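You operate a simulated robot arm through the tools that you are given. There is no shell and no other tool.

You run a simulated robot arm. Do the job below in one go: nothing can be reset, and whatever is moved stays where it is left.

Task
Lock off the white cabinet, then take its white panel off.
Fine: isolator OFF with the lock slide over it before a latch moves; stand the panel in the grey rack's narrow slot; leave both latches free.

Only the result counts: the job must be done as asked and must still hold three seconds after the hand-in. Knocking over, shifting, dropping, spilling or breaking anything else fails it.

Robot
A 7-joint arm with a three-finger gripper, fixed in place. Base frame: the origin is on the floor under the middle of its stand, x ahead of it, y to its left, z up. Lengths are in mm, angles in degrees, forces in N, time in s.
It reaches about 1342 mm from its shoulder. Its first joint turns from -166.0 to 166.0 degrees. Payload 2.69 kg.
The tool frame sits at the grasp point between the pads (the TCP): z along the fingers, y along the line on which they close. The tips reach 30 mm beyond it. The gripper opens to 128 mm; its body begins 117 mm behind the TCP.
Orientation is told as [roll, pitch, yaw] about the base's x, y, z axes, in that order, counted from this pose: with the fingers straight down and closing along the base's y, the tool's x points along the base's -x, its y along +y and its z along -z.

Tools
- The arm moves only by the tool arm_command. Its argument "series" is one flat list of numbers, 7 for each row, row after row: the shift along the tool's x, y, z in units of 20 mm (1.0 is 20 mm), then the turn, a rotation vector about the tool's x, y, z in units of 4 degrees (1.0 is 4 degrees), then the closure, from 0 (fully open) to 1 (shut). In form: [tx, ty, tz, ax, ay, az, jaw, tx, ty, tz, ax, ay, az, jaw, ...]. A call has 1 to 20 rows; each row shifts and turns the commanded pose from where the row before left it, along the tool's axes as they then stand. A call with a number of a shift or a turn outside -1 to 1 is refused whole. A row lasts 0.2 s, in which the tool goes at most 50 mm and 8.6 degrees; a call with a longer step from one row to the next is refused whole, and so is a gripper value outside its range. A pose out of reach is approached as far as the arm can. The call stops where the force on the tool passes 70 N (or 10 N more than at its start, if that is more) or the arm is blocked; 0.2 s more then pass. The fingers move at their own pace (about 127 mm/s each) and stop on an object; they squeeze with about 22 N. The grip force told is the motor's: it shows also when the fingers shut on nothing. Time passes only in rows, and 0.2 s behind the last, so rows that do not move let the fingers close. It gives the time, the measured TCP pose, the force on the tool (base axes), the opening and the grip force at its end, in the units of the frame above (readings bear some noise), with the torque about the TCP (base axes, N m) and any sound that the robot's microphone picked up.
- Cameras (640 x 400 px; columns grow to the right, rows downward): "scene" is fixed at [51.3, -650.9, 1943.5]; the picture's right is [0.78, -0.63, 0.00], its down [-0.31, -0.39, -0.87] and it looks along [0.54, 0.67, -0.50] (base axes); focal length 369 px, centre (320, 200). "wrist" rides on the gripper at [58, 54, -131] in the tool frame; the picture's right is [-0.68, 0.74, 0.00], its down [-0.62, -0.57, -0.55] and it looks along [-0.40, -0.37, 0.84] (tool axes); focal length 234 px, centre (320, 200). There is no depth. A picture from a camera that has moved, and an enlarged one, comes with that camera's place and axes in the base frame and with its lens.
- grab_frame(camera): a new picture of that camera. It takes no simulated time.
- lift_body(by): moves the trunk up (or, below 0, down) by that many mm; the arm rides with it, the base frame stays. It gives what a move gives, with no picture.
- close_up(camera, box): a new picture of the part [left, top, right, bottom] of that camera's present view, enlarged. It takes no simulated time.
- job_done(): hands the job in; it is judged then, once.

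Nothing tells you positions but the pictures and the camera data. Unless the task says otherwise, let go and move clear before handing in.

The tools are called by a JSON object that holds its "api" and its "payload". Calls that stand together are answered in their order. arm_command: Moves the arm, as the interface text tells. Its arguments: {"type":"object","properties":{"series":{"type":"array"}},"required":["series"]} The other tools are called the same way: lift_body (by) moves the trunk up or down; grab_frame (camera) takes a picture; close_up (camera, box) takes an enlarged picture of a part of a camera's view; job_done () hands the job in.

At the start:

```text
t: 0.0
tool_pos: [445.3, 391.5, 1545.7]
tool_rot: [0.0, 0.0, 0.0]
force: [1.1, -1.0, 0.0]
ft_torque: [0.02, 0.01, -0.01]
grip_width: 128.0
gripper_force: 0.1
trunk travel left (down, up): [-275.0, 75.0]
```

scene: 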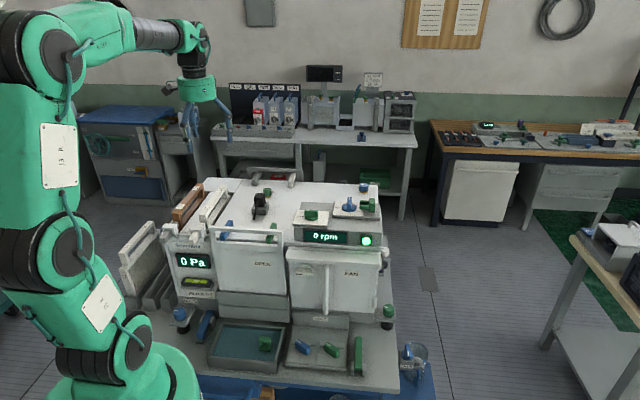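
wrist: 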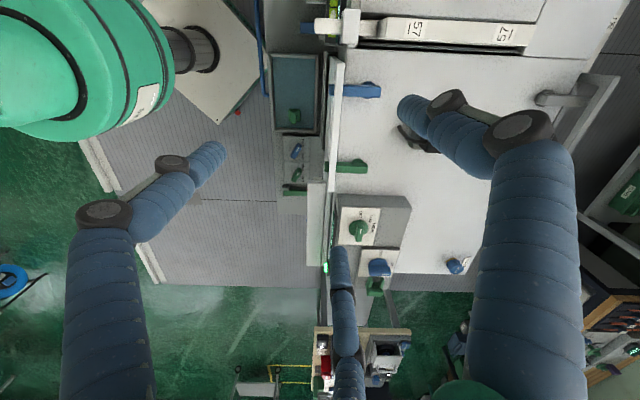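

I see a white cabinet with several panels, displays and knobs in front of the arm. I will take enlarged pictures to identify the parts before moving.

{"api": "close_up", "payload": {"camera": "scene", "box": [100, 160, 260, 260]}}

{"api": "close_up", "payload": {"camera": "scene", "box": [260, 160, 420, 260]}}

{"api": "close_up", "payload": {"camera": "scene", "box": [100, 240, 260, 340]}}

{"api": "close_up", "payload": {"camera": "scene", "box": [260, 240, 420, 340]}}

{"api": "close_up", "payload": {"camera": "scene", "box": [180, 300, 440, 400]}}

{"api": "close_up", "payload": {"camera": "wrist", "box": [240, 0, 600, 225]}}

{"api": "close_up", "payload": {"camera": "wrist", "box": [300, 180, 500, 305]}}

```text
4.00 times, centred on (180, 210) of scene
camera zoom: at [51.3, -650.9, 1943.5], right [0.78, -0.63, 0.0], down [-0.31, -0.39, -0.87], along [0.54, 0.67, -0.5], focal length 1476 px, centre (880, 160)
```

zoom: 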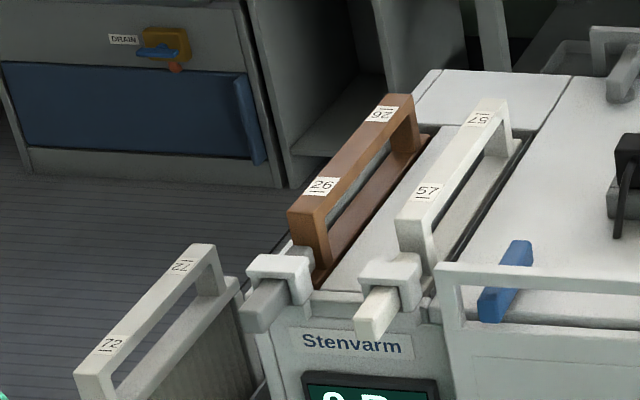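

```text
4.00 times, centred on (340, 210) of scene
camera zoom: at [51.3, -650.9, 1943.5], right [0.78, -0.63, 0.0], down [-0.31, -0.39, -0.87], along [0.54, 0.67, -0.5], focal length 1476 px, centre (240, 160)
```

zoom: 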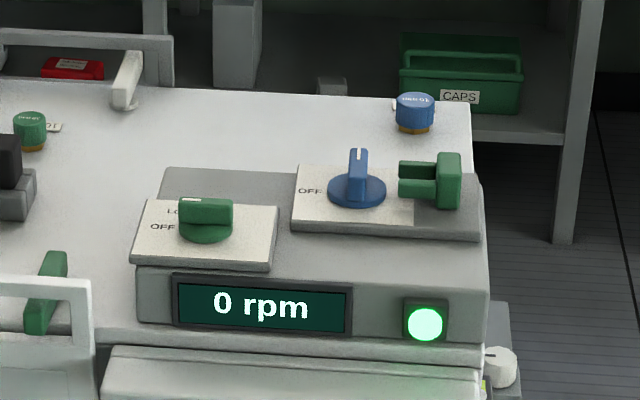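

```text
4.00 times, centred on (180, 290) of scene
camera zoom: at [51.3, -650.9, 1943.5], right [0.78, -0.63, 0.0], down [-0.31, -0.39, -0.87], along [0.54, 0.67, -0.5], focal length 1476 px, centre (880, -160)
```

zoom: 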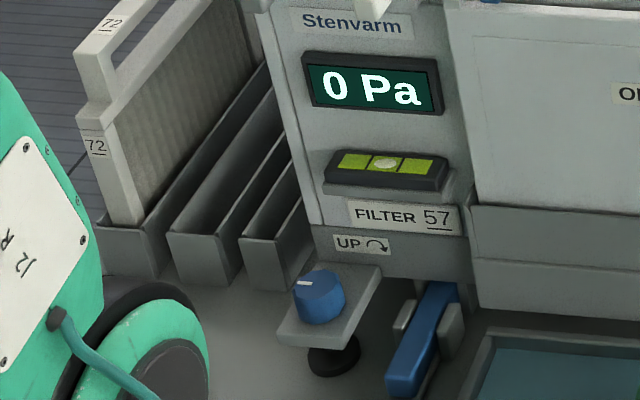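

```text
4.00 times, centred on (340, 290) of scene
camera zoom: at [51.3, -650.9, 1943.5], right [0.78, -0.63, 0.0], down [-0.31, -0.39, -0.87], along [0.54, 0.67, -0.5], focal length 1476 px, centre (240, -160)
```

zoom: 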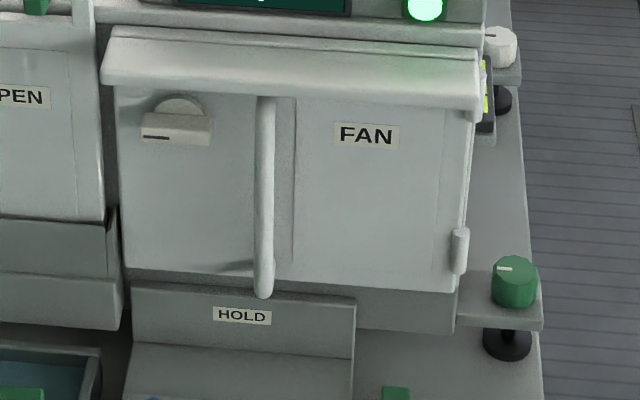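

```text
2.46 times, centred on (310, 350) of scene
camera zoom: at [51.3, -650.9, 1943.5], right [0.78, -0.63, 0.0], down [-0.31, -0.39, -0.87], along [0.54, 0.67, -0.5], focal length 908 px, centre (345, -169)
```

zoom: 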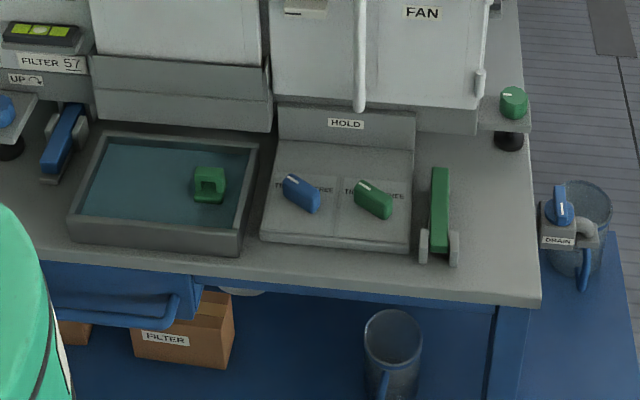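

```text
1.78 times, centred on (420, 112) of wrist
camera zoom: at [387.7, 444.9, 1676.3], right [0.68, 0.74, 0.0], down [0.62, -0.57, 0.55], along [0.4, -0.37, -0.84], focal length 416 px, centre (142, 356)
```

zoom: 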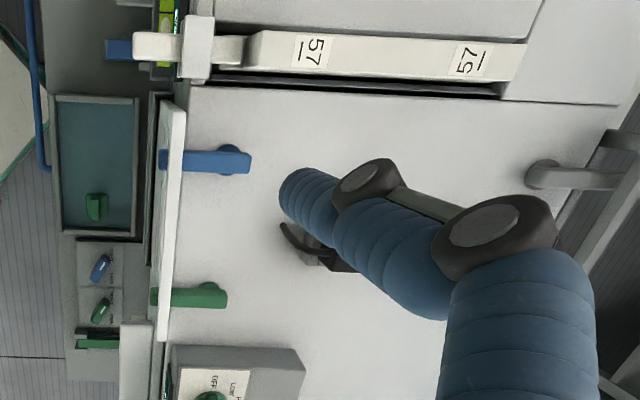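

```text
3.20 times, centred on (400, 242) of wrist
camera zoom: at [387.7, 444.9, 1676.3], right [0.68, 0.74, 0.0], down [0.62, -0.57, 0.55], along [0.4, -0.37, -0.84], focal length 749 px, centre (64, 64)
```

zoom: 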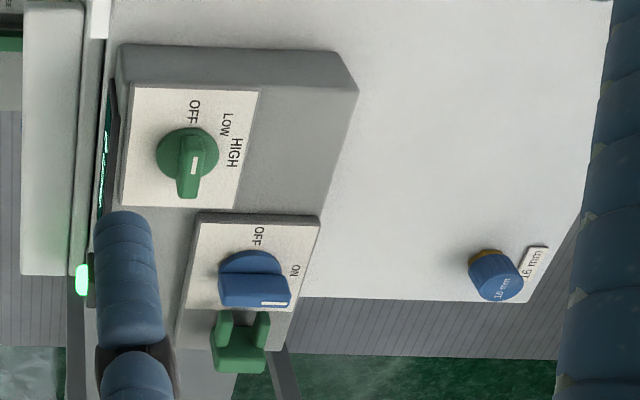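

I see an isolator (blue knob with OFF/ON and a green U-shaped slide) on the top right, a panel marked OPEN with a bar and two turn-buttons (blue/green) at its top edge, and a rack on the left. I want finer pictures of each before planning.

{"api": "close_up", "payload": {"camera": "scene", "box": [110, 215, 190, 265]}}

{"api": "close_up", "payload": {"camera": "scene", "box": [120, 260, 220, 322]}}

{"api": "close_up", "payload": {"camera": "scene", "box": [200, 210, 300, 272]}}

{"api": "close_up", "payload": {"camera": "scene", "box": [270, 310, 370, 372]}}

{"api": "close_up", "payload": {"camera": "scene", "box": [320, 175, 400, 225]}}

{"api": "close_up", "payload": {"camera": "scene", "box": [200, 170, 300, 232]}}

{"api": "close_up", "payload": {"camera": "wrist", "box": [260, 130, 340, 200]}}

{"api": "close_up", "payload": {"camera": "scene", "box": [200, 260, 300, 322]}}

```text
8.00 times, centred on (150, 240) of scene
camera zoom: at [51.3, -650.9, 1943.5], right [0.78, -0.63, 0.0], down [-0.31, -0.39, -0.87], along [0.54, 0.67, -0.5], focal length 2953 px, centre (1680, -120)
```

zoom: 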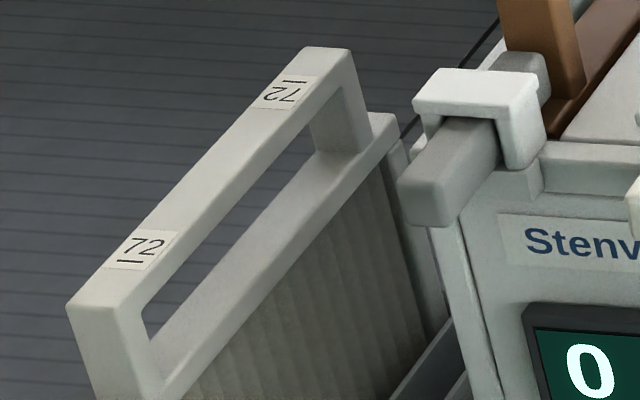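

```text
6.40 times, centred on (170, 291) of scene
camera zoom: at [51.3, -650.9, 1943.5], right [0.78, -0.63, 0.0], down [-0.31, -0.39, -0.87], along [0.54, 0.67, -0.5], focal length 2362 px, centre (1280, -382)
```

zoom: 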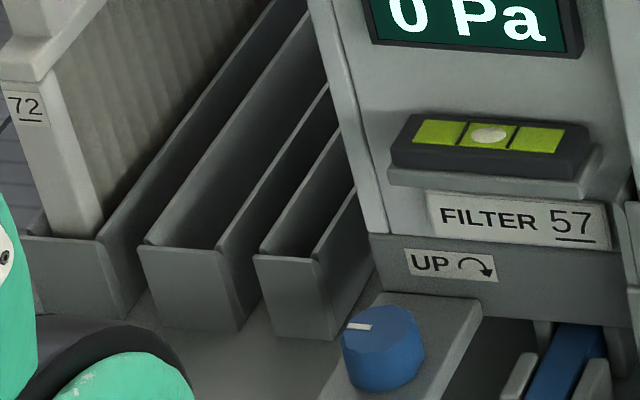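

```text
6.40 times, centred on (250, 241) of scene
camera zoom: at [51.3, -650.9, 1943.5], right [0.78, -0.63, 0.0], down [-0.31, -0.39, -0.87], along [0.54, 0.67, -0.5], focal length 2362 px, centre (768, -62)
```

zoom: 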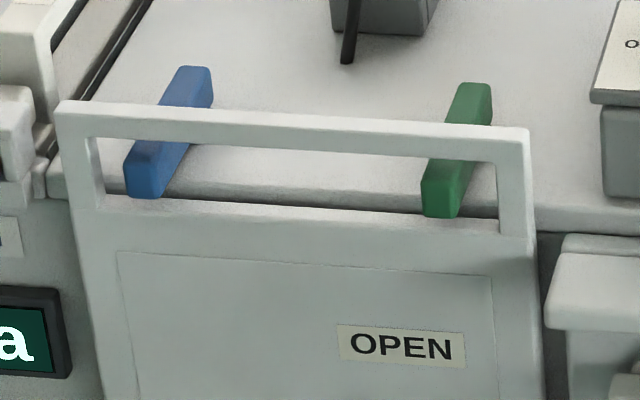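

```text
6.40 times, centred on (320, 341) of scene
camera zoom: at [51.3, -650.9, 1943.5], right [0.78, -0.63, 0.0], down [-0.31, -0.39, -0.87], along [0.54, 0.67, -0.5], focal length 2362 px, centre (320, -702)
```

zoom: 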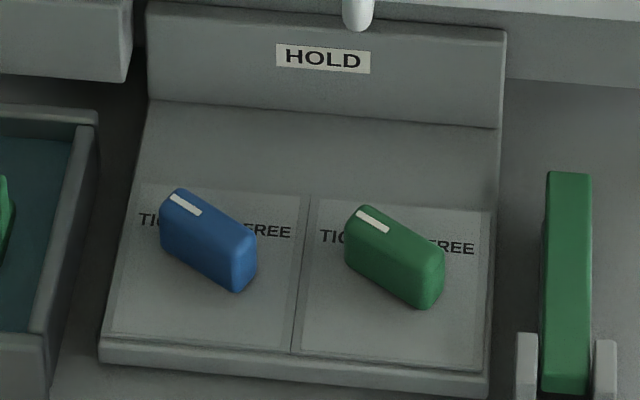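

```text
8.00 times, centred on (360, 200) of scene
camera zoom: at [51.3, -650.9, 1943.5], right [0.78, -0.63, 0.0], down [-0.31, -0.39, -0.87], along [0.54, 0.67, -0.5], focal length 2953 px, centre (0, 200)
```

zoom: 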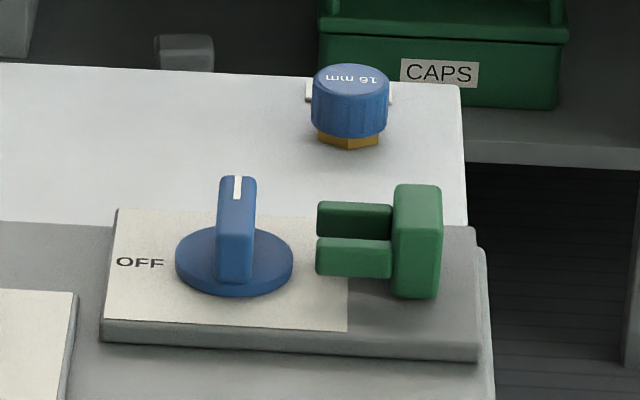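

```text
6.40 times, centred on (250, 201) of scene
camera zoom: at [51.3, -650.9, 1943.5], right [0.78, -0.63, 0.0], down [-0.31, -0.39, -0.87], along [0.54, 0.67, -0.5], focal length 2362 px, centre (768, 194)
```

zoom: 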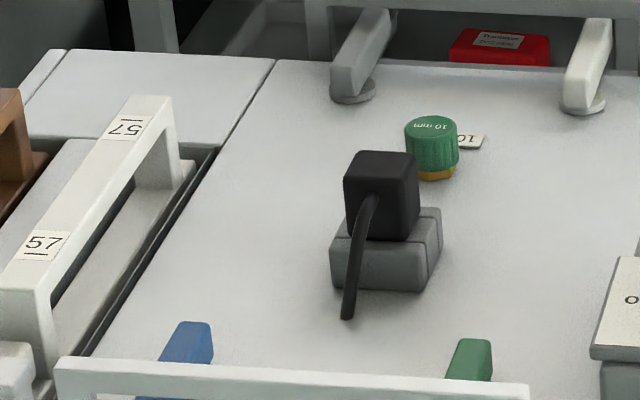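

```text
5.71 times, centred on (300, 165) of wrist
camera zoom: at [387.7, 444.9, 1676.3], right [0.68, 0.74, 0.0], down [0.62, -0.57, 0.55], along [0.4, -0.37, -0.84], focal length 1338 px, centre (434, 400)
```

zoom: 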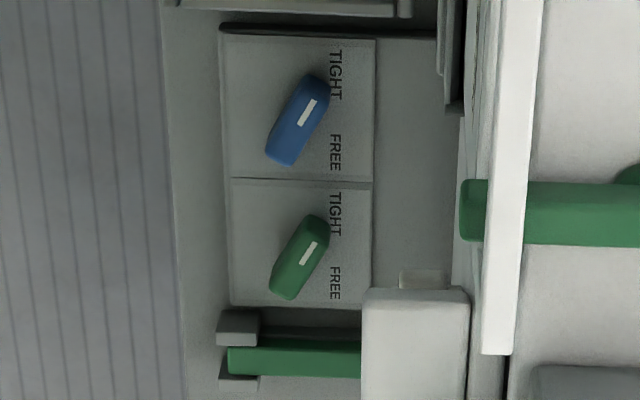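

```text
6.40 times, centred on (250, 291) of scene
camera zoom: at [51.3, -650.9, 1943.5], right [0.78, -0.63, 0.0], down [-0.31, -0.39, -0.87], along [0.54, 0.67, -0.5], focal length 2362 px, centre (768, -382)
```

zoom: 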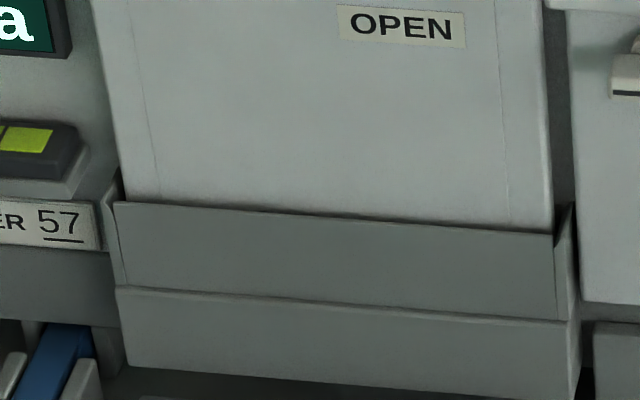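

The cabinet sits rotated about 45 degrees in the base frame, with the isolator knob near (892, 213, 1219). Next I look at the gripper's build and other details in enlarged pictures.

{"api": "close_up", "payload": {"camera": "scene", "box": [160, 70, 256, 150]}}

{"api": "close_up", "payload": {"camera": "wrist", "box": [60, 120, 460, 370]}}

{"api": "close_up", "payload": {"camera": "wrist", "box": [300, 0, 620, 200]}}

{"api": "close_up", "payload": {"camera": "scene", "box": [80, 200, 208, 280]}}

```text
5.00 times, centred on (208, 110) of scene
camera zoom: at [51.3, -650.9, 1943.5], right [0.78, -0.63, 0.0], down [-0.31, -0.39, -0.87], along [0.54, 0.67, -0.5], focal length 1845 px, centre (880, 650)
```

zoom: 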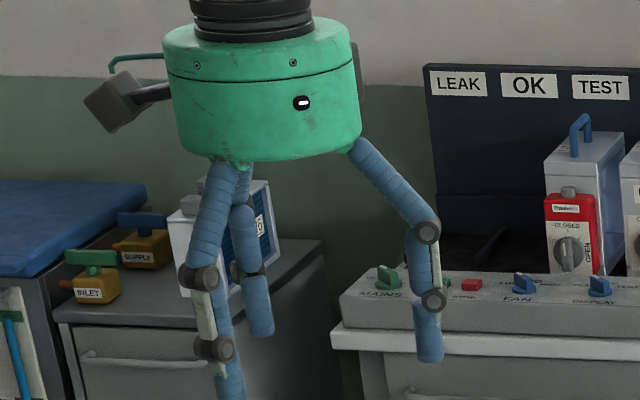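

```text
1.60 times, centred on (260, 245) of wrist
camera zoom: at [387.7, 444.9, 1676.3], right [0.68, 0.74, 0.0], down [0.62, -0.57, 0.55], along [0.4, -0.37, -0.84], focal length 375 px, centre (416, 128)
```

zoom: 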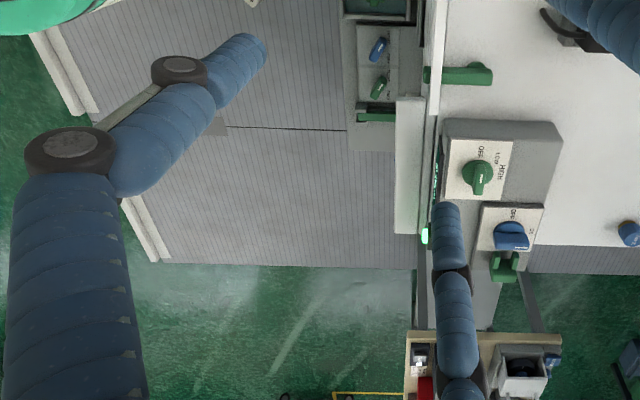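

```text
2.00 times, centred on (460, 100) of wrist
camera zoom: at [387.7, 444.9, 1676.3], right [0.68, 0.74, 0.0], down [0.62, -0.57, 0.55], along [0.4, -0.37, -0.84], focal length 468 px, centre (40, 400)
```

zoom: 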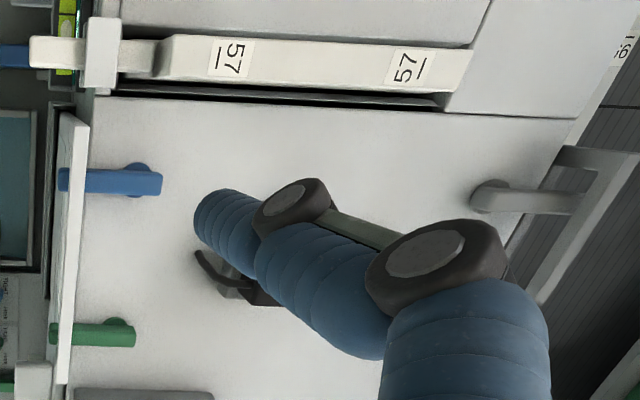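

```text
5.00 times, centred on (144, 240) of scene
camera zoom: at [51.3, -650.9, 1943.5], right [0.78, -0.63, 0.0], down [-0.31, -0.39, -0.87], along [0.54, 0.67, -0.5], focal length 1845 px, centre (1200, 0)
```

zoom: 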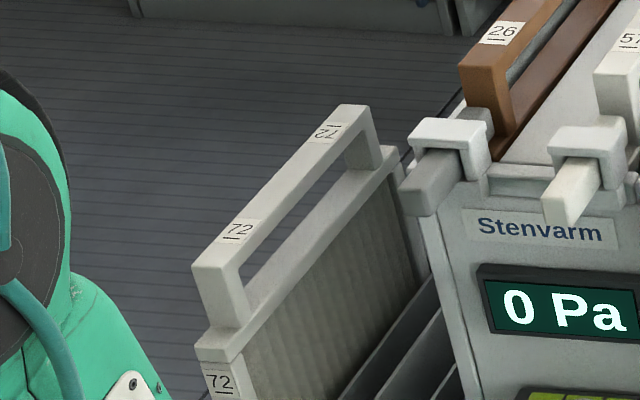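

The gripper has one finger on +y and two on the other side. I close it in free air to learn how the fingers meet.

{"api": "arm_command", "payload": {"series": [0, 0, 0, 0, 0, 0, 0.5, 0, 0, 0, 0, 0, 0, 0.5, 0, 0, 0, 0, 0, 0, 0.5]}}

{"api": "grab_frame", "payload": {"camera": "wrist"}}

{"api": "close_up", "payload": {"camera": "scene", "box": [160, 70, 256, 150]}}

{"api": "arm_command", "payload": {"series": [0, 0, 0, 0, 0, 0, 1, 0, 0, 0, 0, 0, 0, 1, 0, 0, 0, 0, 0, 0, 1]}}

{"api": "grab_frame", "payload": {"camera": "wrist"}}

{"api": "close_up", "payload": {"camera": "scene", "box": [160, 70, 256, 150]}}

```text
t: 0.8
tool_pos: [445.6, 390.8, 1544.6]
tool_rot: [0.0, 0.0, 0.1]
force: [0.3, 0.4, -0.6]
ft_torque: [-0.03, 0.0, -0.02]
grip_width: 64.0
gripper_force: 0.0
trunk travel left (down, up): [-275.0, 75.0]
```

```text
taken
camera wrist: at [387.7, 444.9, 1676.3], right [0.68, 0.74, 0.0], down [0.62, -0.57, 0.55], along [0.4, -0.37, -0.84], focal length 234 px, centre (320, 200)
```

wrist: 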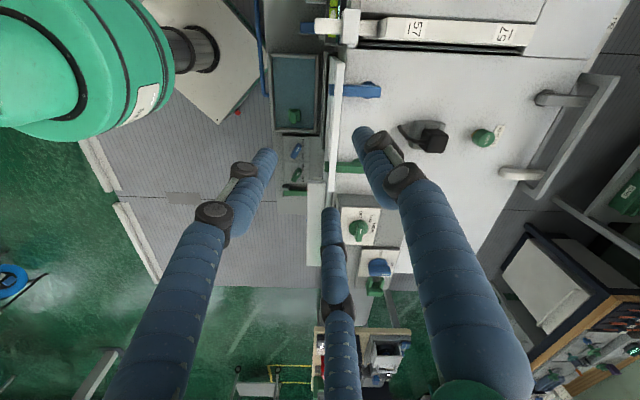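

```text
5.00 times, centred on (208, 110) of scene
camera zoom: at [51.3, -650.9, 1943.5], right [0.78, -0.63, 0.0], down [-0.31, -0.39, -0.87], along [0.54, 0.67, -0.5], focal length 1845 px, centre (880, 650)
```

zoom: 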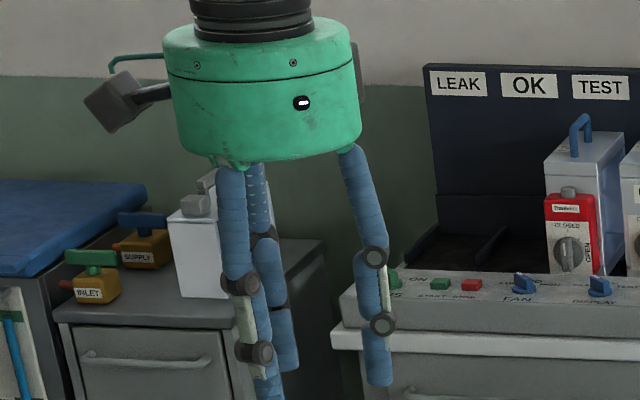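

```text
t: 1.6
tool_pos: [446.0, 392.8, 1546.0]
tool_rot: [0.0, 0.0, 0.0]
force: [1.0, -0.1, 0.0]
ft_torque: [0.0, 0.0, -0.02]
grip_width: 2.0
gripper_force: 21.9
trunk travel left (down, up): [-275.0, 75.0]
```

```text
taken
camera wrist: at [387.7, 444.9, 1676.3], right [0.68, 0.74, 0.0], down [0.62, -0.57, 0.55], along [0.4, -0.37, -0.84], focal length 234 px, centre (320, 200)
```

wrist: 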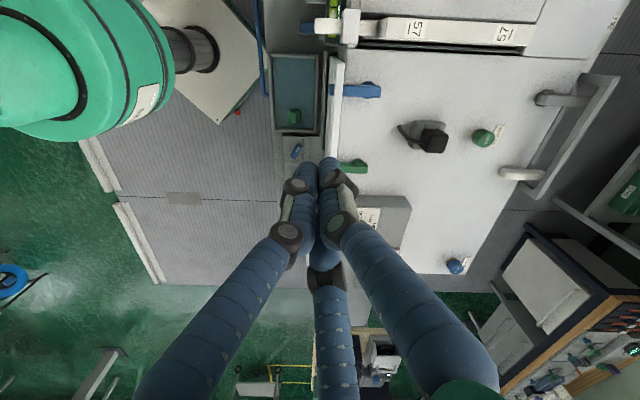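

```text
5.00 times, centred on (208, 110) of scene
camera zoom: at [51.3, -650.9, 1943.5], right [0.78, -0.63, 0.0], down [-0.31, -0.39, -0.87], along [0.54, 0.67, -0.5], focal length 1845 px, centre (880, 650)
```

zoom: 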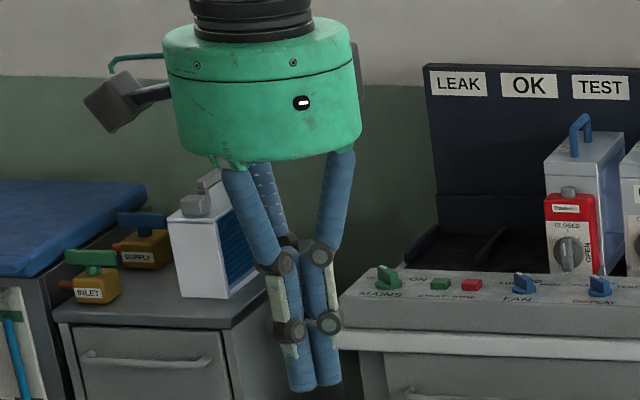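

The three fingers close radially towards the TCP, so the picture centre of the wrist camera is the grasp point. I open again and travel high towards a place above the isolator to get a better view.

{"api": "arm_command", "payload": {"series": [-0.95, -0.4, 0.2, 0, 0, 0, 0, -0.95, -0.4, 0.2, 0, 0, 0, 0, -0.95, -0.4, 0.2, 0, 0, 0, 0, -0.95, -0.4, 0.2, 0, 0, 0, 0, -0.95, -0.4, 0.2, 0, 0, 0, 0, -0.95, -0.4, 0.2, 0, 0, 0, 0, -0.95, -0.4, 0.2, 0, 0, 0, 0, -0.95, -0.4, 0.2, 0, 0, 0, 0, -0.95, -0.4, 0.2, 0, 0, 0, 0, -0.95, -0.4, 0.2, 0, 0, 0, 0, -0.95, -0.4, 0.2, 0, 0, 0, 0, -0.95, -0.4, 0.2, 0, 0, 0, 0, -0.95, -0.4, 0.2, 0, 0, 0, 0, -0.95, -0.4, 0.2, 0, 0, 0, 0, -0.95, -0.4, 0.2, 0, 0, 0, 0, -0.95, -0.4, 0.2, 0, 0, 0, 0]}}

{"api": "grab_frame", "payload": {"camera": "wrist"}}

{"api": "grab_frame", "payload": {"camera": "scene"}}

```text
t: 5.0
tool_pos: [750.6, 264.6, 1481.3]
tool_rot: [0.0, 0.0, -0.1]
force: [-0.1, 0.2, 0.0]
ft_torque: [0.0, 0.08, 0.01]
grip_width: 128.0
gripper_force: 0.1
trunk travel left (down, up): [-275.0, 75.0]
```

```text
taken
camera wrist: at [692.6, 317.0, 1612.0], right [0.68, 0.74, 0.0], down [0.62, -0.57, 0.55], along [0.4, -0.37, -0.84], focal length 234 px, centre (320, 200)
```

wrist: 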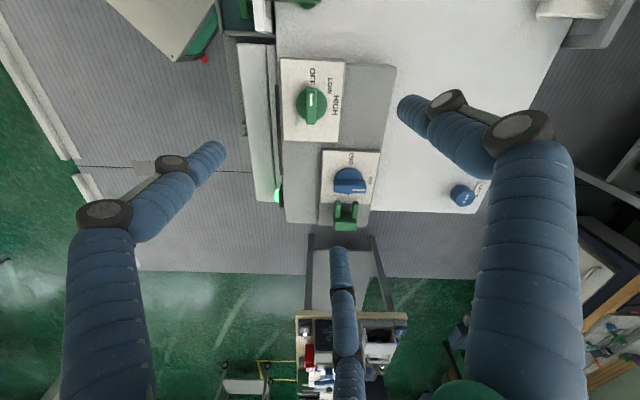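

```text
taken
```

scene: 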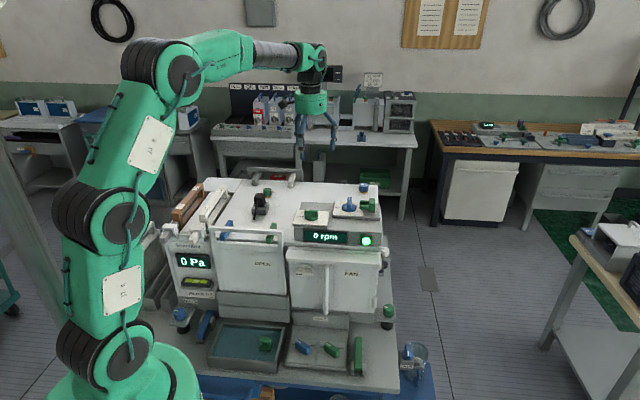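

The isolator appears near (890, 212, 1219), consistent with the first estimate. I zoom in on it from here.

{"api": "close_up", "payload": {"camera": "wrist", "box": [270, 50, 430, 250]}}

{"api": "close_up", "payload": {"camera": "wrist", "box": [310, 140, 400, 240]}}

```text
2.00 times, centred on (350, 150) of wrist
camera zoom: at [692.6, 317.0, 1612.0], right [0.68, 0.74, 0.0], down [0.62, -0.57, 0.55], along [0.4, -0.37, -0.84], focal length 468 px, centre (260, 300)
```

zoom: 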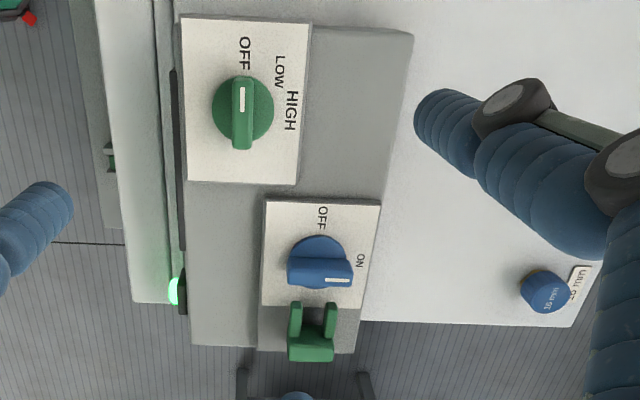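

```text
4.00 times, centred on (355, 190) of wrist
camera zoom: at [692.6, 317.0, 1612.0], right [0.68, 0.74, 0.0], down [0.62, -0.57, 0.55], along [0.4, -0.37, -0.84], focal length 937 px, centre (180, 240)
```

zoom: 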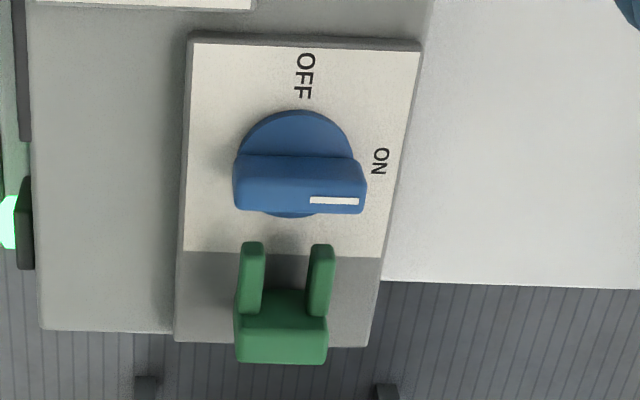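

The cabinet frame is turned 45° (right = (0.71,-0.71), back = (0.71,0.71)), knob at ON, pointing to the back; OFF lies to its left. I move above the knob and yaw the tool by 45° so the fin fits between the fingers.

{"api": "arm_command", "payload": {"series": [-0.871, -0.329, 0.634, 0, 0, 0, 0, -0.871, -0.329, 0.634, 0, 0, 0, 0, -0.871, -0.329, 0.634, 0, 0, 0, 0, -0.871, -0.329, 0.634, 0, 0, 0, 0, -0.871, -0.329, 0.634, 0, 0, 0, 0, -0.871, -0.329, 0.634, 0, 0, 0, 0, -0.871, -0.329, 0.634, 0, 0, 0, 0, -0.871, -0.329, 0.634, 0, 0, 0, 0, 0, 0, 0, 0, 0, -0.9375, 0, 0, 0, 0, 0, 0, -0.9375, 0, 0, 0, 0, 0, 0, -0.9375, 0, 0, 0, 0, 0, 0, -0.9375, 0, 0, 0, 0, 0, 0, -0.9375, 0, 0, 0, 0, 0, 0, -0.9375, 0, 0, 0, 0, 0, 0, -0.9375, 0, 0, 0, 0, 0, 0, -0.9375, 0, 0, 0, 0, 0, 0, -0.9375, 0, 0, 0, 0, 0, 0, -0.9375, 0, 0, 0, 0, 0, 0, -0.9375, 0, 0, 0, 0, 0, 0, -0.9375, 0]}}

{"api": "grab_frame", "payload": {"camera": "wrist"}}

{"api": "close_up", "payload": {"camera": "scene", "box": [280, 80, 420, 230]}}

```text
t: 9.2
tool_pos: [889.3, 211.0, 1378.3]
tool_rot: [0.0, 0.1, 45.1]
force: [0.1, -1.5, 1.0]
ft_torque: [-0.03, 0.0, -0.03]
grip_width: 128.2
gripper_force: 0.1
trunk travel left (down, up): [-275.0, 75.0]
```

```text
taken
camera wrist: at [810.1, 207.2, 1510.2], right [-0.04, 1.0, 0.0], down [0.84, 0.04, 0.55], along [0.55, 0.02, -0.84], focal length 234 px, centre (320, 200)
```

wrist: 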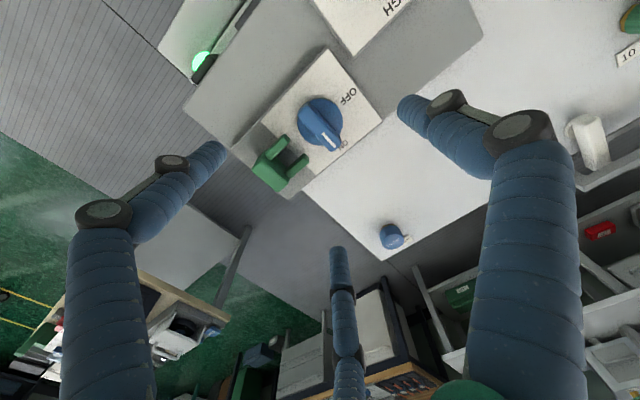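

```text
2.67 times, centred on (350, 155) of scene
camera zoom: at [51.3, -650.9, 1943.5], right [0.78, -0.63, 0.0], down [-0.31, -0.39, -0.87], along [0.54, 0.67, -0.5], focal length 984 px, centre (240, 320)
```

zoom: 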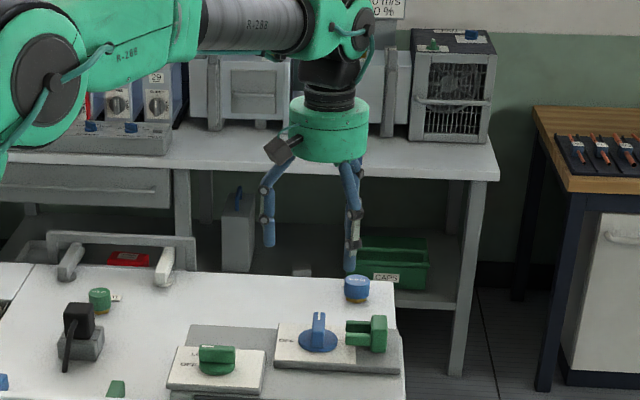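

{"api": "close_up", "payload": {"camera": "wrist", "box": [240, 60, 400, 200]}}

{"api": "close_up", "payload": {"camera": "scene", "box": [310, 170, 400, 226]}}

```text
2.86 times, centred on (320, 130) of wrist
camera zoom: at [810.1, 207.2, 1510.2], right [-0.04, 1.0, 0.0], down [0.84, 0.04, 0.55], along [0.55, 0.02, -0.84], focal length 669 px, centre (320, 400)
```

zoom: 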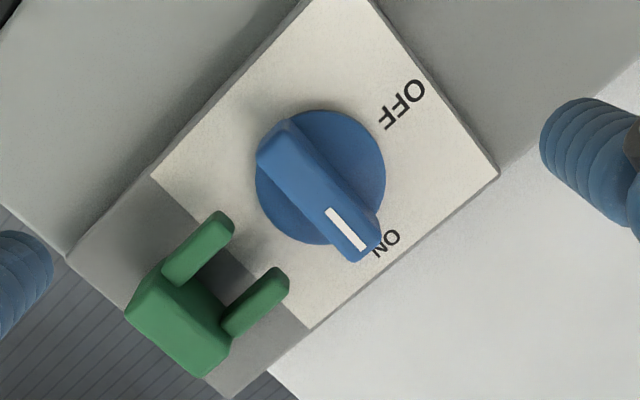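

```text
7.11 times, centred on (355, 198) of scene
camera zoom: at [51.3, -650.9, 1943.5], right [0.78, -0.63, 0.0], down [-0.31, -0.39, -0.87], along [0.54, 0.67, -0.5], focal length 2625 px, centre (71, 214)
```

zoom: 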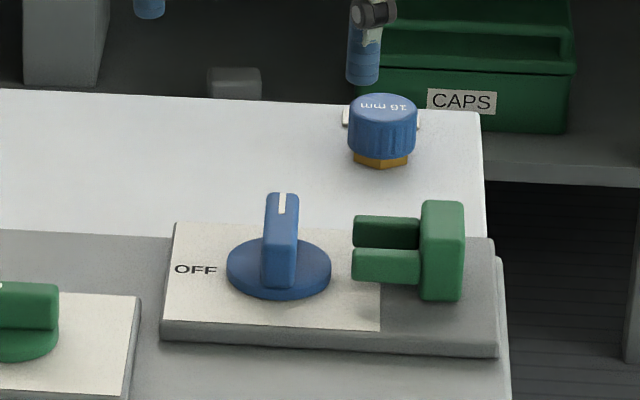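

The fin lies at azimuth about 45° with its axis near (888, 211), disc top near z 1213. I preshape the fingers to about 72 mm and go down over it, stopping above the disc to check.

{"api": "arm_command", "payload": {"series": [0.046, -0.25, 0, 0, 0, 0, 0.4375, 0, 0, 0.8, 0, 0, 0, 0.4375, 0, 0, 0.8, 0, 0, 0, 0.4375, 0, 0, 0.8, 0, 0, 0, 0.4375, 0, 0, 0.8, 0, 0, 0, 0.4375, 0, 0, 0.8, 0, 0, 0, 0.4375, 0, 0, 0.8, 0, 0, 0, 0.4375, 0, 0, 0.7, 0, 0, 0, 0.4375]}}

{"api": "grab_frame", "payload": {"camera": "wrist"}}

{"api": "close_up", "payload": {"camera": "scene", "box": [310, 170, 400, 226]}}

```text
t: 11.0
tool_pos: [891.1, 207.4, 1269.7]
tool_rot: [0.1, 0.0, 45.1]
force: [1.0, 0.0, 0.6]
ft_torque: [0.04, 0.03, 0.01]
grip_width: 71.9
gripper_force: 0.0
trunk travel left (down, up): [-275.0, 75.0]
```

```text
taken
camera wrist: at [812.1, 202.6, 1400.4], right [-0.04, 1.0, 0.0], down [0.84, 0.04, 0.55], along [0.55, 0.02, -0.84], focal length 234 px, centre (320, 200)
```

wrist: 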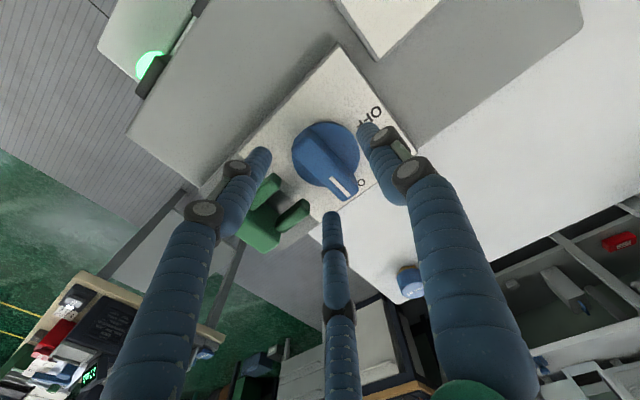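

```text
7.11 times, centred on (355, 198) of scene
camera zoom: at [51.3, -650.9, 1943.5], right [0.78, -0.63, 0.0], down [-0.31, -0.39, -0.87], along [0.54, 0.67, -0.5], focal length 2625 px, centre (71, 214)
```

zoom: 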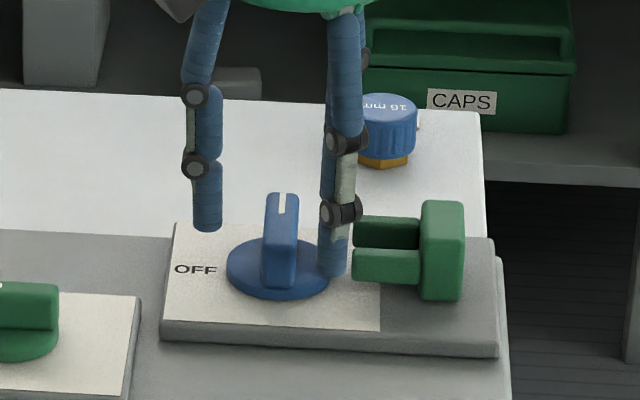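

{"api": "close_up", "payload": {"camera": "wrist", "box": [230, 90, 410, 230]}}

```text
2.86 times, centred on (320, 160) of wrist
camera zoom: at [812.1, 202.6, 1400.4], right [-0.04, 1.0, 0.0], down [0.84, 0.04, 0.55], along [0.55, 0.02, -0.84], focal length 669 px, centre (320, 314)
```

zoom: 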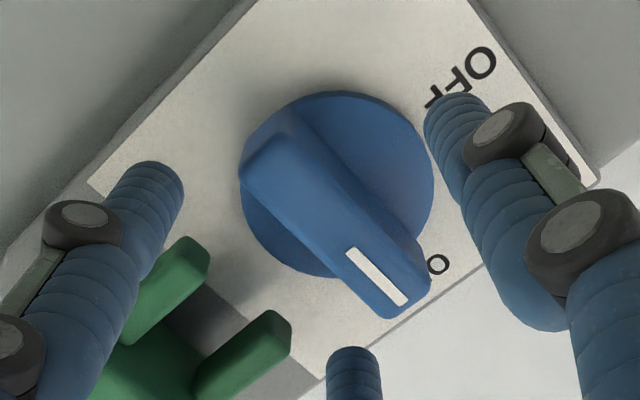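

The disc top centre works out to (887, 211, 1216). I go down 18 mm so the tips are just above the disc, then close on the fin.

{"api": "arm_command", "payload": {"series": [0, 0, 0.45, 0, 0, 0, 0.4375, 0, 0, 0.45, 0, 0, 0, 0.4375, 0, 0, 0, 0, 0, 0, 1, 0, 0, 0, 0, 0, 0, 1, 0, 0, 0, 0, 0, 0, 1]}}

{"api": "close_up", "payload": {"camera": "wrist", "box": [230, 90, 410, 230]}}

{"api": "close_up", "payload": {"camera": "scene", "box": [310, 170, 400, 226]}}

```text
t: 12.2
tool_pos: [891.0, 206.6, 1252.4]
tool_rot: [0.1, -0.1, 45.0]
force: [-0.2, 1.4, 1.3]
ft_torque: [0.16, 0.07, 0.02]
grip_width: 28.2
gripper_force: 45.0
trunk travel left (down, up): [-275.0, 75.0]
```

```text
2.86 times, centred on (320, 160) of wrist
camera zoom: at [812.7, 202.6, 1383.1], right [-0.04, 1.0, 0.0], down [0.84, 0.04, 0.55], along [0.55, 0.02, -0.84], focal length 669 px, centre (320, 314)
```

zoom: 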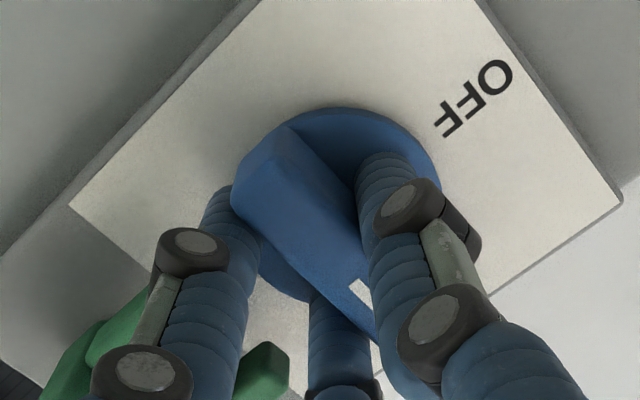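

```text
7.11 times, centred on (355, 198) of scene
camera zoom: at [51.3, -650.9, 1943.5], right [0.78, -0.63, 0.0], down [-0.31, -0.39, -0.87], along [0.54, 0.67, -0.5], focal length 2625 px, centre (71, 214)
```

zoom: 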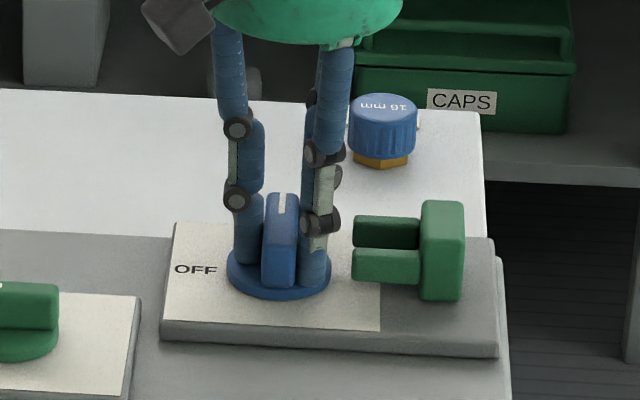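

The fin is held firmly (28 mm, as expected for its thickness). I now turn it counter-clockwise (seen from above) about the knob axis towards OFF.

{"api": "arm_command", "payload": {"series": [-0.021, 0, 0, 0, 0, -1, 1, -0.021, 0, 0, 0, 0, -1, 1, -0.021, 0, 0, 0, 0, -1, 1, -0.021, 0, 0, 0, 0, -1, 1, -0.021, 0, 0, 0, 0, -1, 1, -0.021, 0, 0, 0, 0, -1, 1, -0.021, 0, 0, 0, 0, -1, 1, -0.021, 0, 0, 0, 0, -1, 1, -0.021, 0, 0, 0, 0, -1, 1, -0.021, 0, 0, 0, 0, -1, 1]}}

{"api": "close_up", "payload": {"camera": "scene", "box": [310, 170, 400, 226]}}

```text
t: 14.4
tool_pos: [894.0, 210.8, 1252.8]
tool_rot: [0.0, 0.1, 85.0]
force: [4.8, -9.4, 5.4]
ft_torque: [-0.17, 0.12, 0.03]
grip_width: 28.1
gripper_force: 45.0
trunk travel left (down, up): [-275.0, 75.0]
```

```text
7.11 times, centred on (355, 198) of scene
camera zoom: at [51.3, -650.9, 1943.5], right [0.78, -0.63, 0.0], down [-0.31, -0.39, -0.87], along [0.54, 0.67, -0.5], focal length 2625 px, centre (71, 214)
```

zoom: 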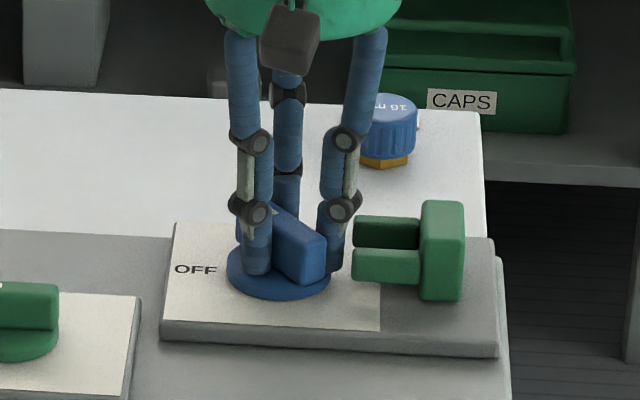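

The knob follows with little force. I continue the remaining 50°.

{"api": "arm_command", "payload": {"series": [-0.021, 0, 0, 0, 0, -1, 1, -0.021, 0, 0, 0, 0, -1, 1, -0.021, 0, 0, 0, 0, -1, 1, -0.021, 0, 0, 0, 0, -1, 1, -0.021, 0, 0, 0, 0, -1, 1, -0.021, 0, 0, 0, 0, -1, 1, -0.021, 0, 0, 0, 0, -1, 1, -0.021, 0, 0, 0, 0, -1, 1, -0.021, 0, 0, 0, 0, -1, 1, -0.021, 0, 0, 0, 0, -1, 1, -0.021, 0, 0, 0, 0, -1, 1, -0.021, 0, 0, 0, 0, -1, 1, -0.01, 0, 0, 0, 0, -0.5, 1]}}

{"api": "close_up", "payload": {"camera": "scene", "box": [310, 170, 400, 226]}}

{"api": "grab_frame", "payload": {"camera": "wrist"}}

```text
t: 17.2
tool_pos: [893.4, 215.2, 1252.3]
tool_rot: [0.0, 0.0, 135.1]
force: [16.5, -3.5, 7.3]
ft_torque: [-0.41, -0.35, 0.02]
grip_width: 27.8
gripper_force: 45.1
trunk travel left (down, up): [-275.0, 75.0]
```

```text
7.11 times, centred on (355, 198) of scene
camera zoom: at [51.3, -650.9, 1943.5], right [0.78, -0.63, 0.0], down [-0.31, -0.39, -0.87], along [0.54, 0.67, -0.5], focal length 2625 px, centre (71, 214)
```

zoom: 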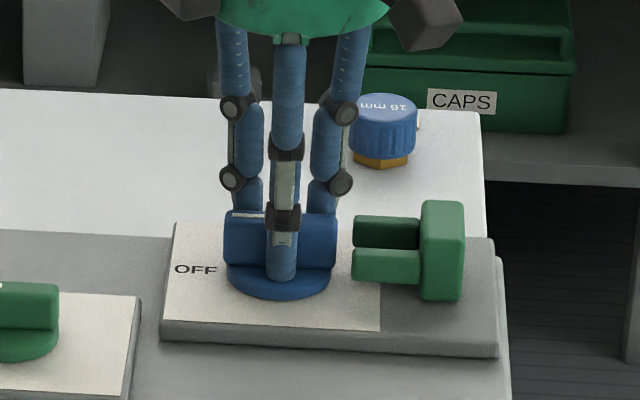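

```text
taken
camera wrist: at [897.2, 134.6, 1383.0], right [-1.0, -0.04, 0.0], down [-0.04, 0.84, 0.55], along [-0.02, 0.55, -0.84], focal length 234 px, centre (320, 200)
```

wrist: 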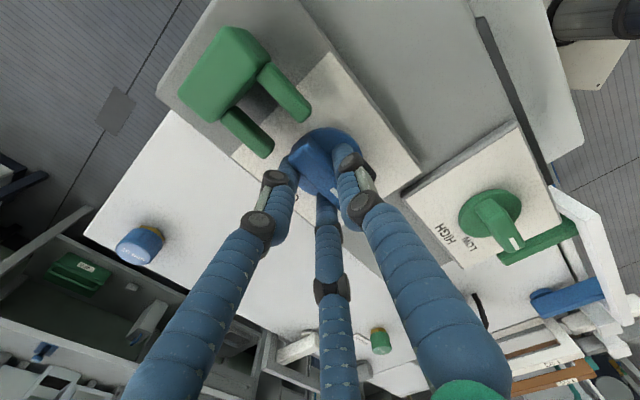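

The fin now points at OFF. I open only a little (so the fingers stay clear of the slide) and lift straight up.

{"api": "arm_command", "payload": {"series": [0, 0, 0, 0, 0, 0, 0.6875, 0, 0, 0, 0, 0, 0, 0.6875, 0, 0, -0.5, 0, 0, 0, 0.6875, 0, 0, -1, 0, 0, 0, 0.6875, 0, 0, -1, 0, 0, 0, 0.6875, 0, 0, -1, 0, 0, 0, 0.6875]}}

{"api": "close_up", "payload": {"camera": "scene", "box": [310, 170, 400, 226]}}

{"api": "grab_frame", "payload": {"camera": "wrist"}}

{"api": "grab_frame", "payload": {"camera": "scene"}}

```text
t: 18.6
tool_pos: [892.5, 216.3, 1322.3]
tool_rot: [0.1, 0.0, 135.1]
force: [0.2, -0.4, 0.0]
ft_torque: [0.01, -0.02, 0.03]
grip_width: 39.7
gripper_force: 0.2
trunk travel left (down, up): [-275.0, 75.0]
```

```text
7.11 times, centred on (355, 198) of scene
camera zoom: at [51.3, -650.9, 1943.5], right [0.78, -0.63, 0.0], down [-0.31, -0.39, -0.87], along [0.54, 0.67, -0.5], focal length 2625 px, centre (71, 214)
```

zoom: 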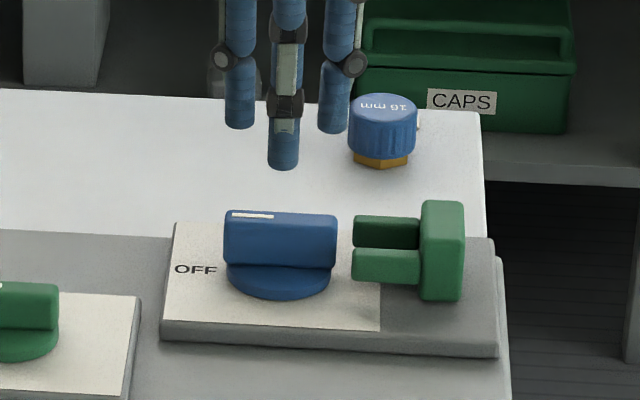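

```text
taken
camera wrist: at [896.0, 135.6, 1452.9], right [-1.0, -0.04, 0.0], down [-0.04, 0.84, 0.55], along [-0.02, 0.55, -0.84], focal length 234 px, centre (320, 200)
```

wrist: 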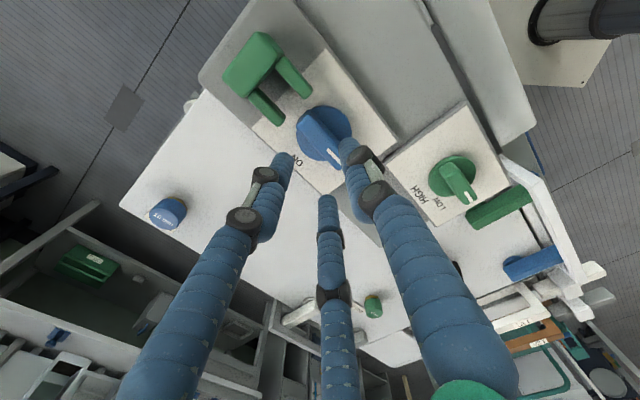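

```text
taken
```

scene: 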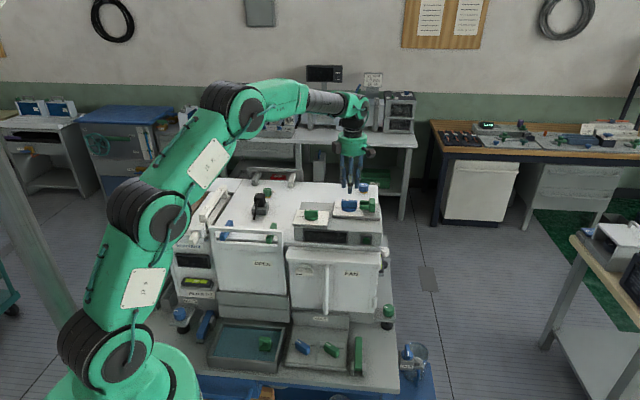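

The displays and lamp went dark, so the isolator is OFF. Next I close the fingers, go to the right of the green slide, and come down beside it to push it left over the knob.

{"api": "arm_command", "payload": {"series": [0.92, 0.093, 0, 0, 0, 0, 1, 0.92, 0.093, 0, 0, 0, 0, 1, 0.92, 0.093, 0, 0, 0, 0, 1, 0.92, 0.093, 0, 0, 0, 0, 1, 0.92, 0.093, 0, 0, 0, 0, 1, 0.92, 0.093, 0, 0, 0, 0, 1, 0.92, 0.093, 0, 0, 0, 0, 1, 0, 0, 0, 0, 0, 0, 1]}}

{"api": "close_up", "payload": {"camera": "scene", "box": [310, 150, 420, 226]}}

{"api": "grab_frame", "payload": {"camera": "wrist"}}

```text
t: 20.4
tool_pos: [974.1, 115.9, 1321.8]
tool_rot: [-0.1, 0.0, 135.0]
force: [0.6, -0.3, -0.4]
ft_torque: [0.04, 0.04, -0.01]
grip_width: 1.9
gripper_force: 22.2
trunk travel left (down, up): [-275.0, 75.0]
```

```text
5.26 times, centred on (365, 188) of scene
camera zoom: at [51.3, -650.9, 1943.5], right [0.78, -0.63, 0.0], down [-0.31, -0.39, -0.87], along [0.54, 0.67, -0.5], focal length 1942 px, centre (83, 263)
```

zoom: 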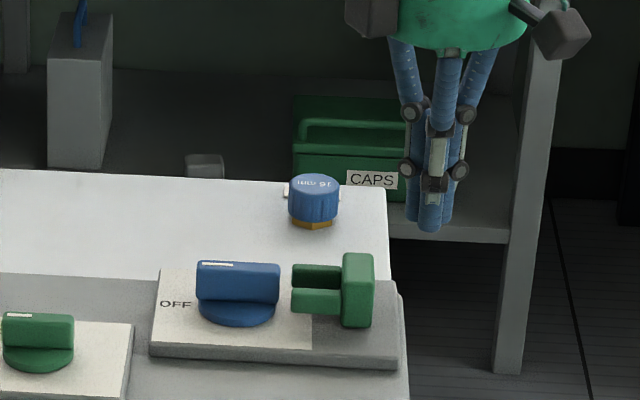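

```text
taken
camera wrist: at [978.9, 35.4, 1452.6], right [-1.0, -0.04, 0.0], down [-0.04, 0.84, 0.55], along [-0.02, 0.55, -0.84], focal length 234 px, centre (320, 200)
```

wrist: 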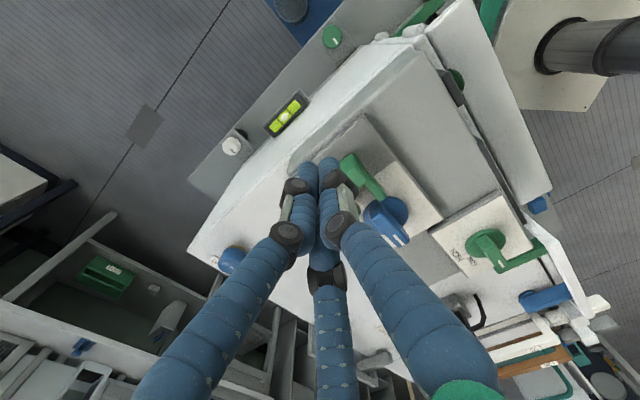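

The closed fingers hover right of the slide block. I go down 70 mm beside it, then push left gently.

{"api": "arm_command", "payload": {"series": [0, 0, 0.875, 0, 0, 0, 1, 0, 0, 0.875, 0, 0, 0, 1, 0, 0, 0.875, 0, 0, 0, 1, 0, 0, 0.875, 0, 0, 0, 1]}}

{"api": "close_up", "payload": {"camera": "scene", "box": [310, 170, 400, 226]}}

{"api": "close_up", "payload": {"camera": "wrist", "box": [240, 80, 460, 280]}}

```text
t: 21.4
tool_pos: [972.8, 113.9, 1250.7]
tool_rot: [0.0, 0.1, 135.0]
force: [0.4, 0.2, -0.1]
ft_torque: [0.02, 0.06, -0.02]
grip_width: 2.2
gripper_force: 22.3
trunk travel left (down, up): [-275.0, 75.0]
```

```text
7.11 times, centred on (355, 198) of scene
camera zoom: at [51.3, -650.9, 1943.5], right [0.78, -0.63, 0.0], down [-0.31, -0.39, -0.87], along [0.54, 0.67, -0.5], focal length 2625 px, centre (71, 214)
```

zoom: 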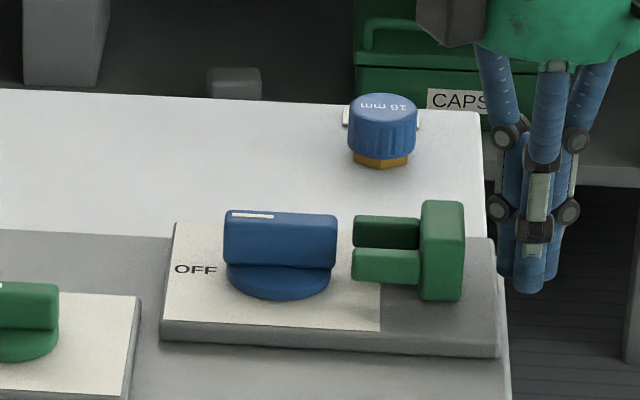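

```text
2.00 times, centred on (350, 180) of wrist
camera zoom: at [978.1, 33.9, 1381.9], right [-1.0, -0.04, 0.0], down [-0.04, 0.84, 0.55], along [-0.02, 0.55, -0.84], focal length 468 px, centre (260, 240)
```

zoom: 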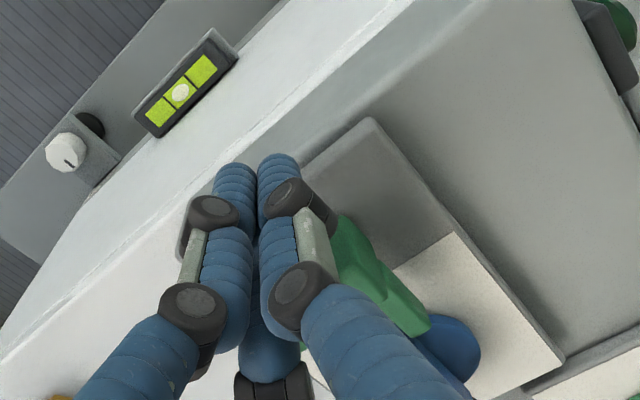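

{"api": "arm_command", "payload": {"series": [-0.5, 0, 0, 0, 0, 0, 1, -0.5, 0, 0, 0, 0, 0, 1, -0.4, 0, 0, 0, 0, 0, 1, -0.4, 0, 0, 0, 0, 0, 1, -0.4, 0, 0, 0, 0, 0, 1]}}

{"api": "close_up", "payload": {"camera": "scene", "box": [310, 170, 400, 226]}}

```text
t: 22.6
tool_pos: [942.0, 145.8, 1252.2]
tool_rot: [0.0, -0.1, 135.0]
force: [0.1, 0.7, -1.0]
ft_torque: [-0.01, 0.01, -0.01]
grip_width: 2.4
gripper_force: 21.9
trunk travel left (down, up): [-275.0, 75.0]
```

```text
7.11 times, centred on (355, 198) of scene
camera zoom: at [51.3, -650.9, 1943.5], right [0.78, -0.63, 0.0], down [-0.31, -0.39, -0.87], along [0.54, 0.67, -0.5], focal length 2625 px, centre (71, 214)
```

zoom: 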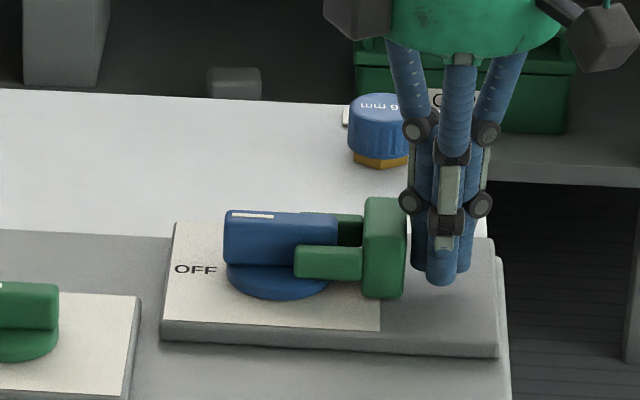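

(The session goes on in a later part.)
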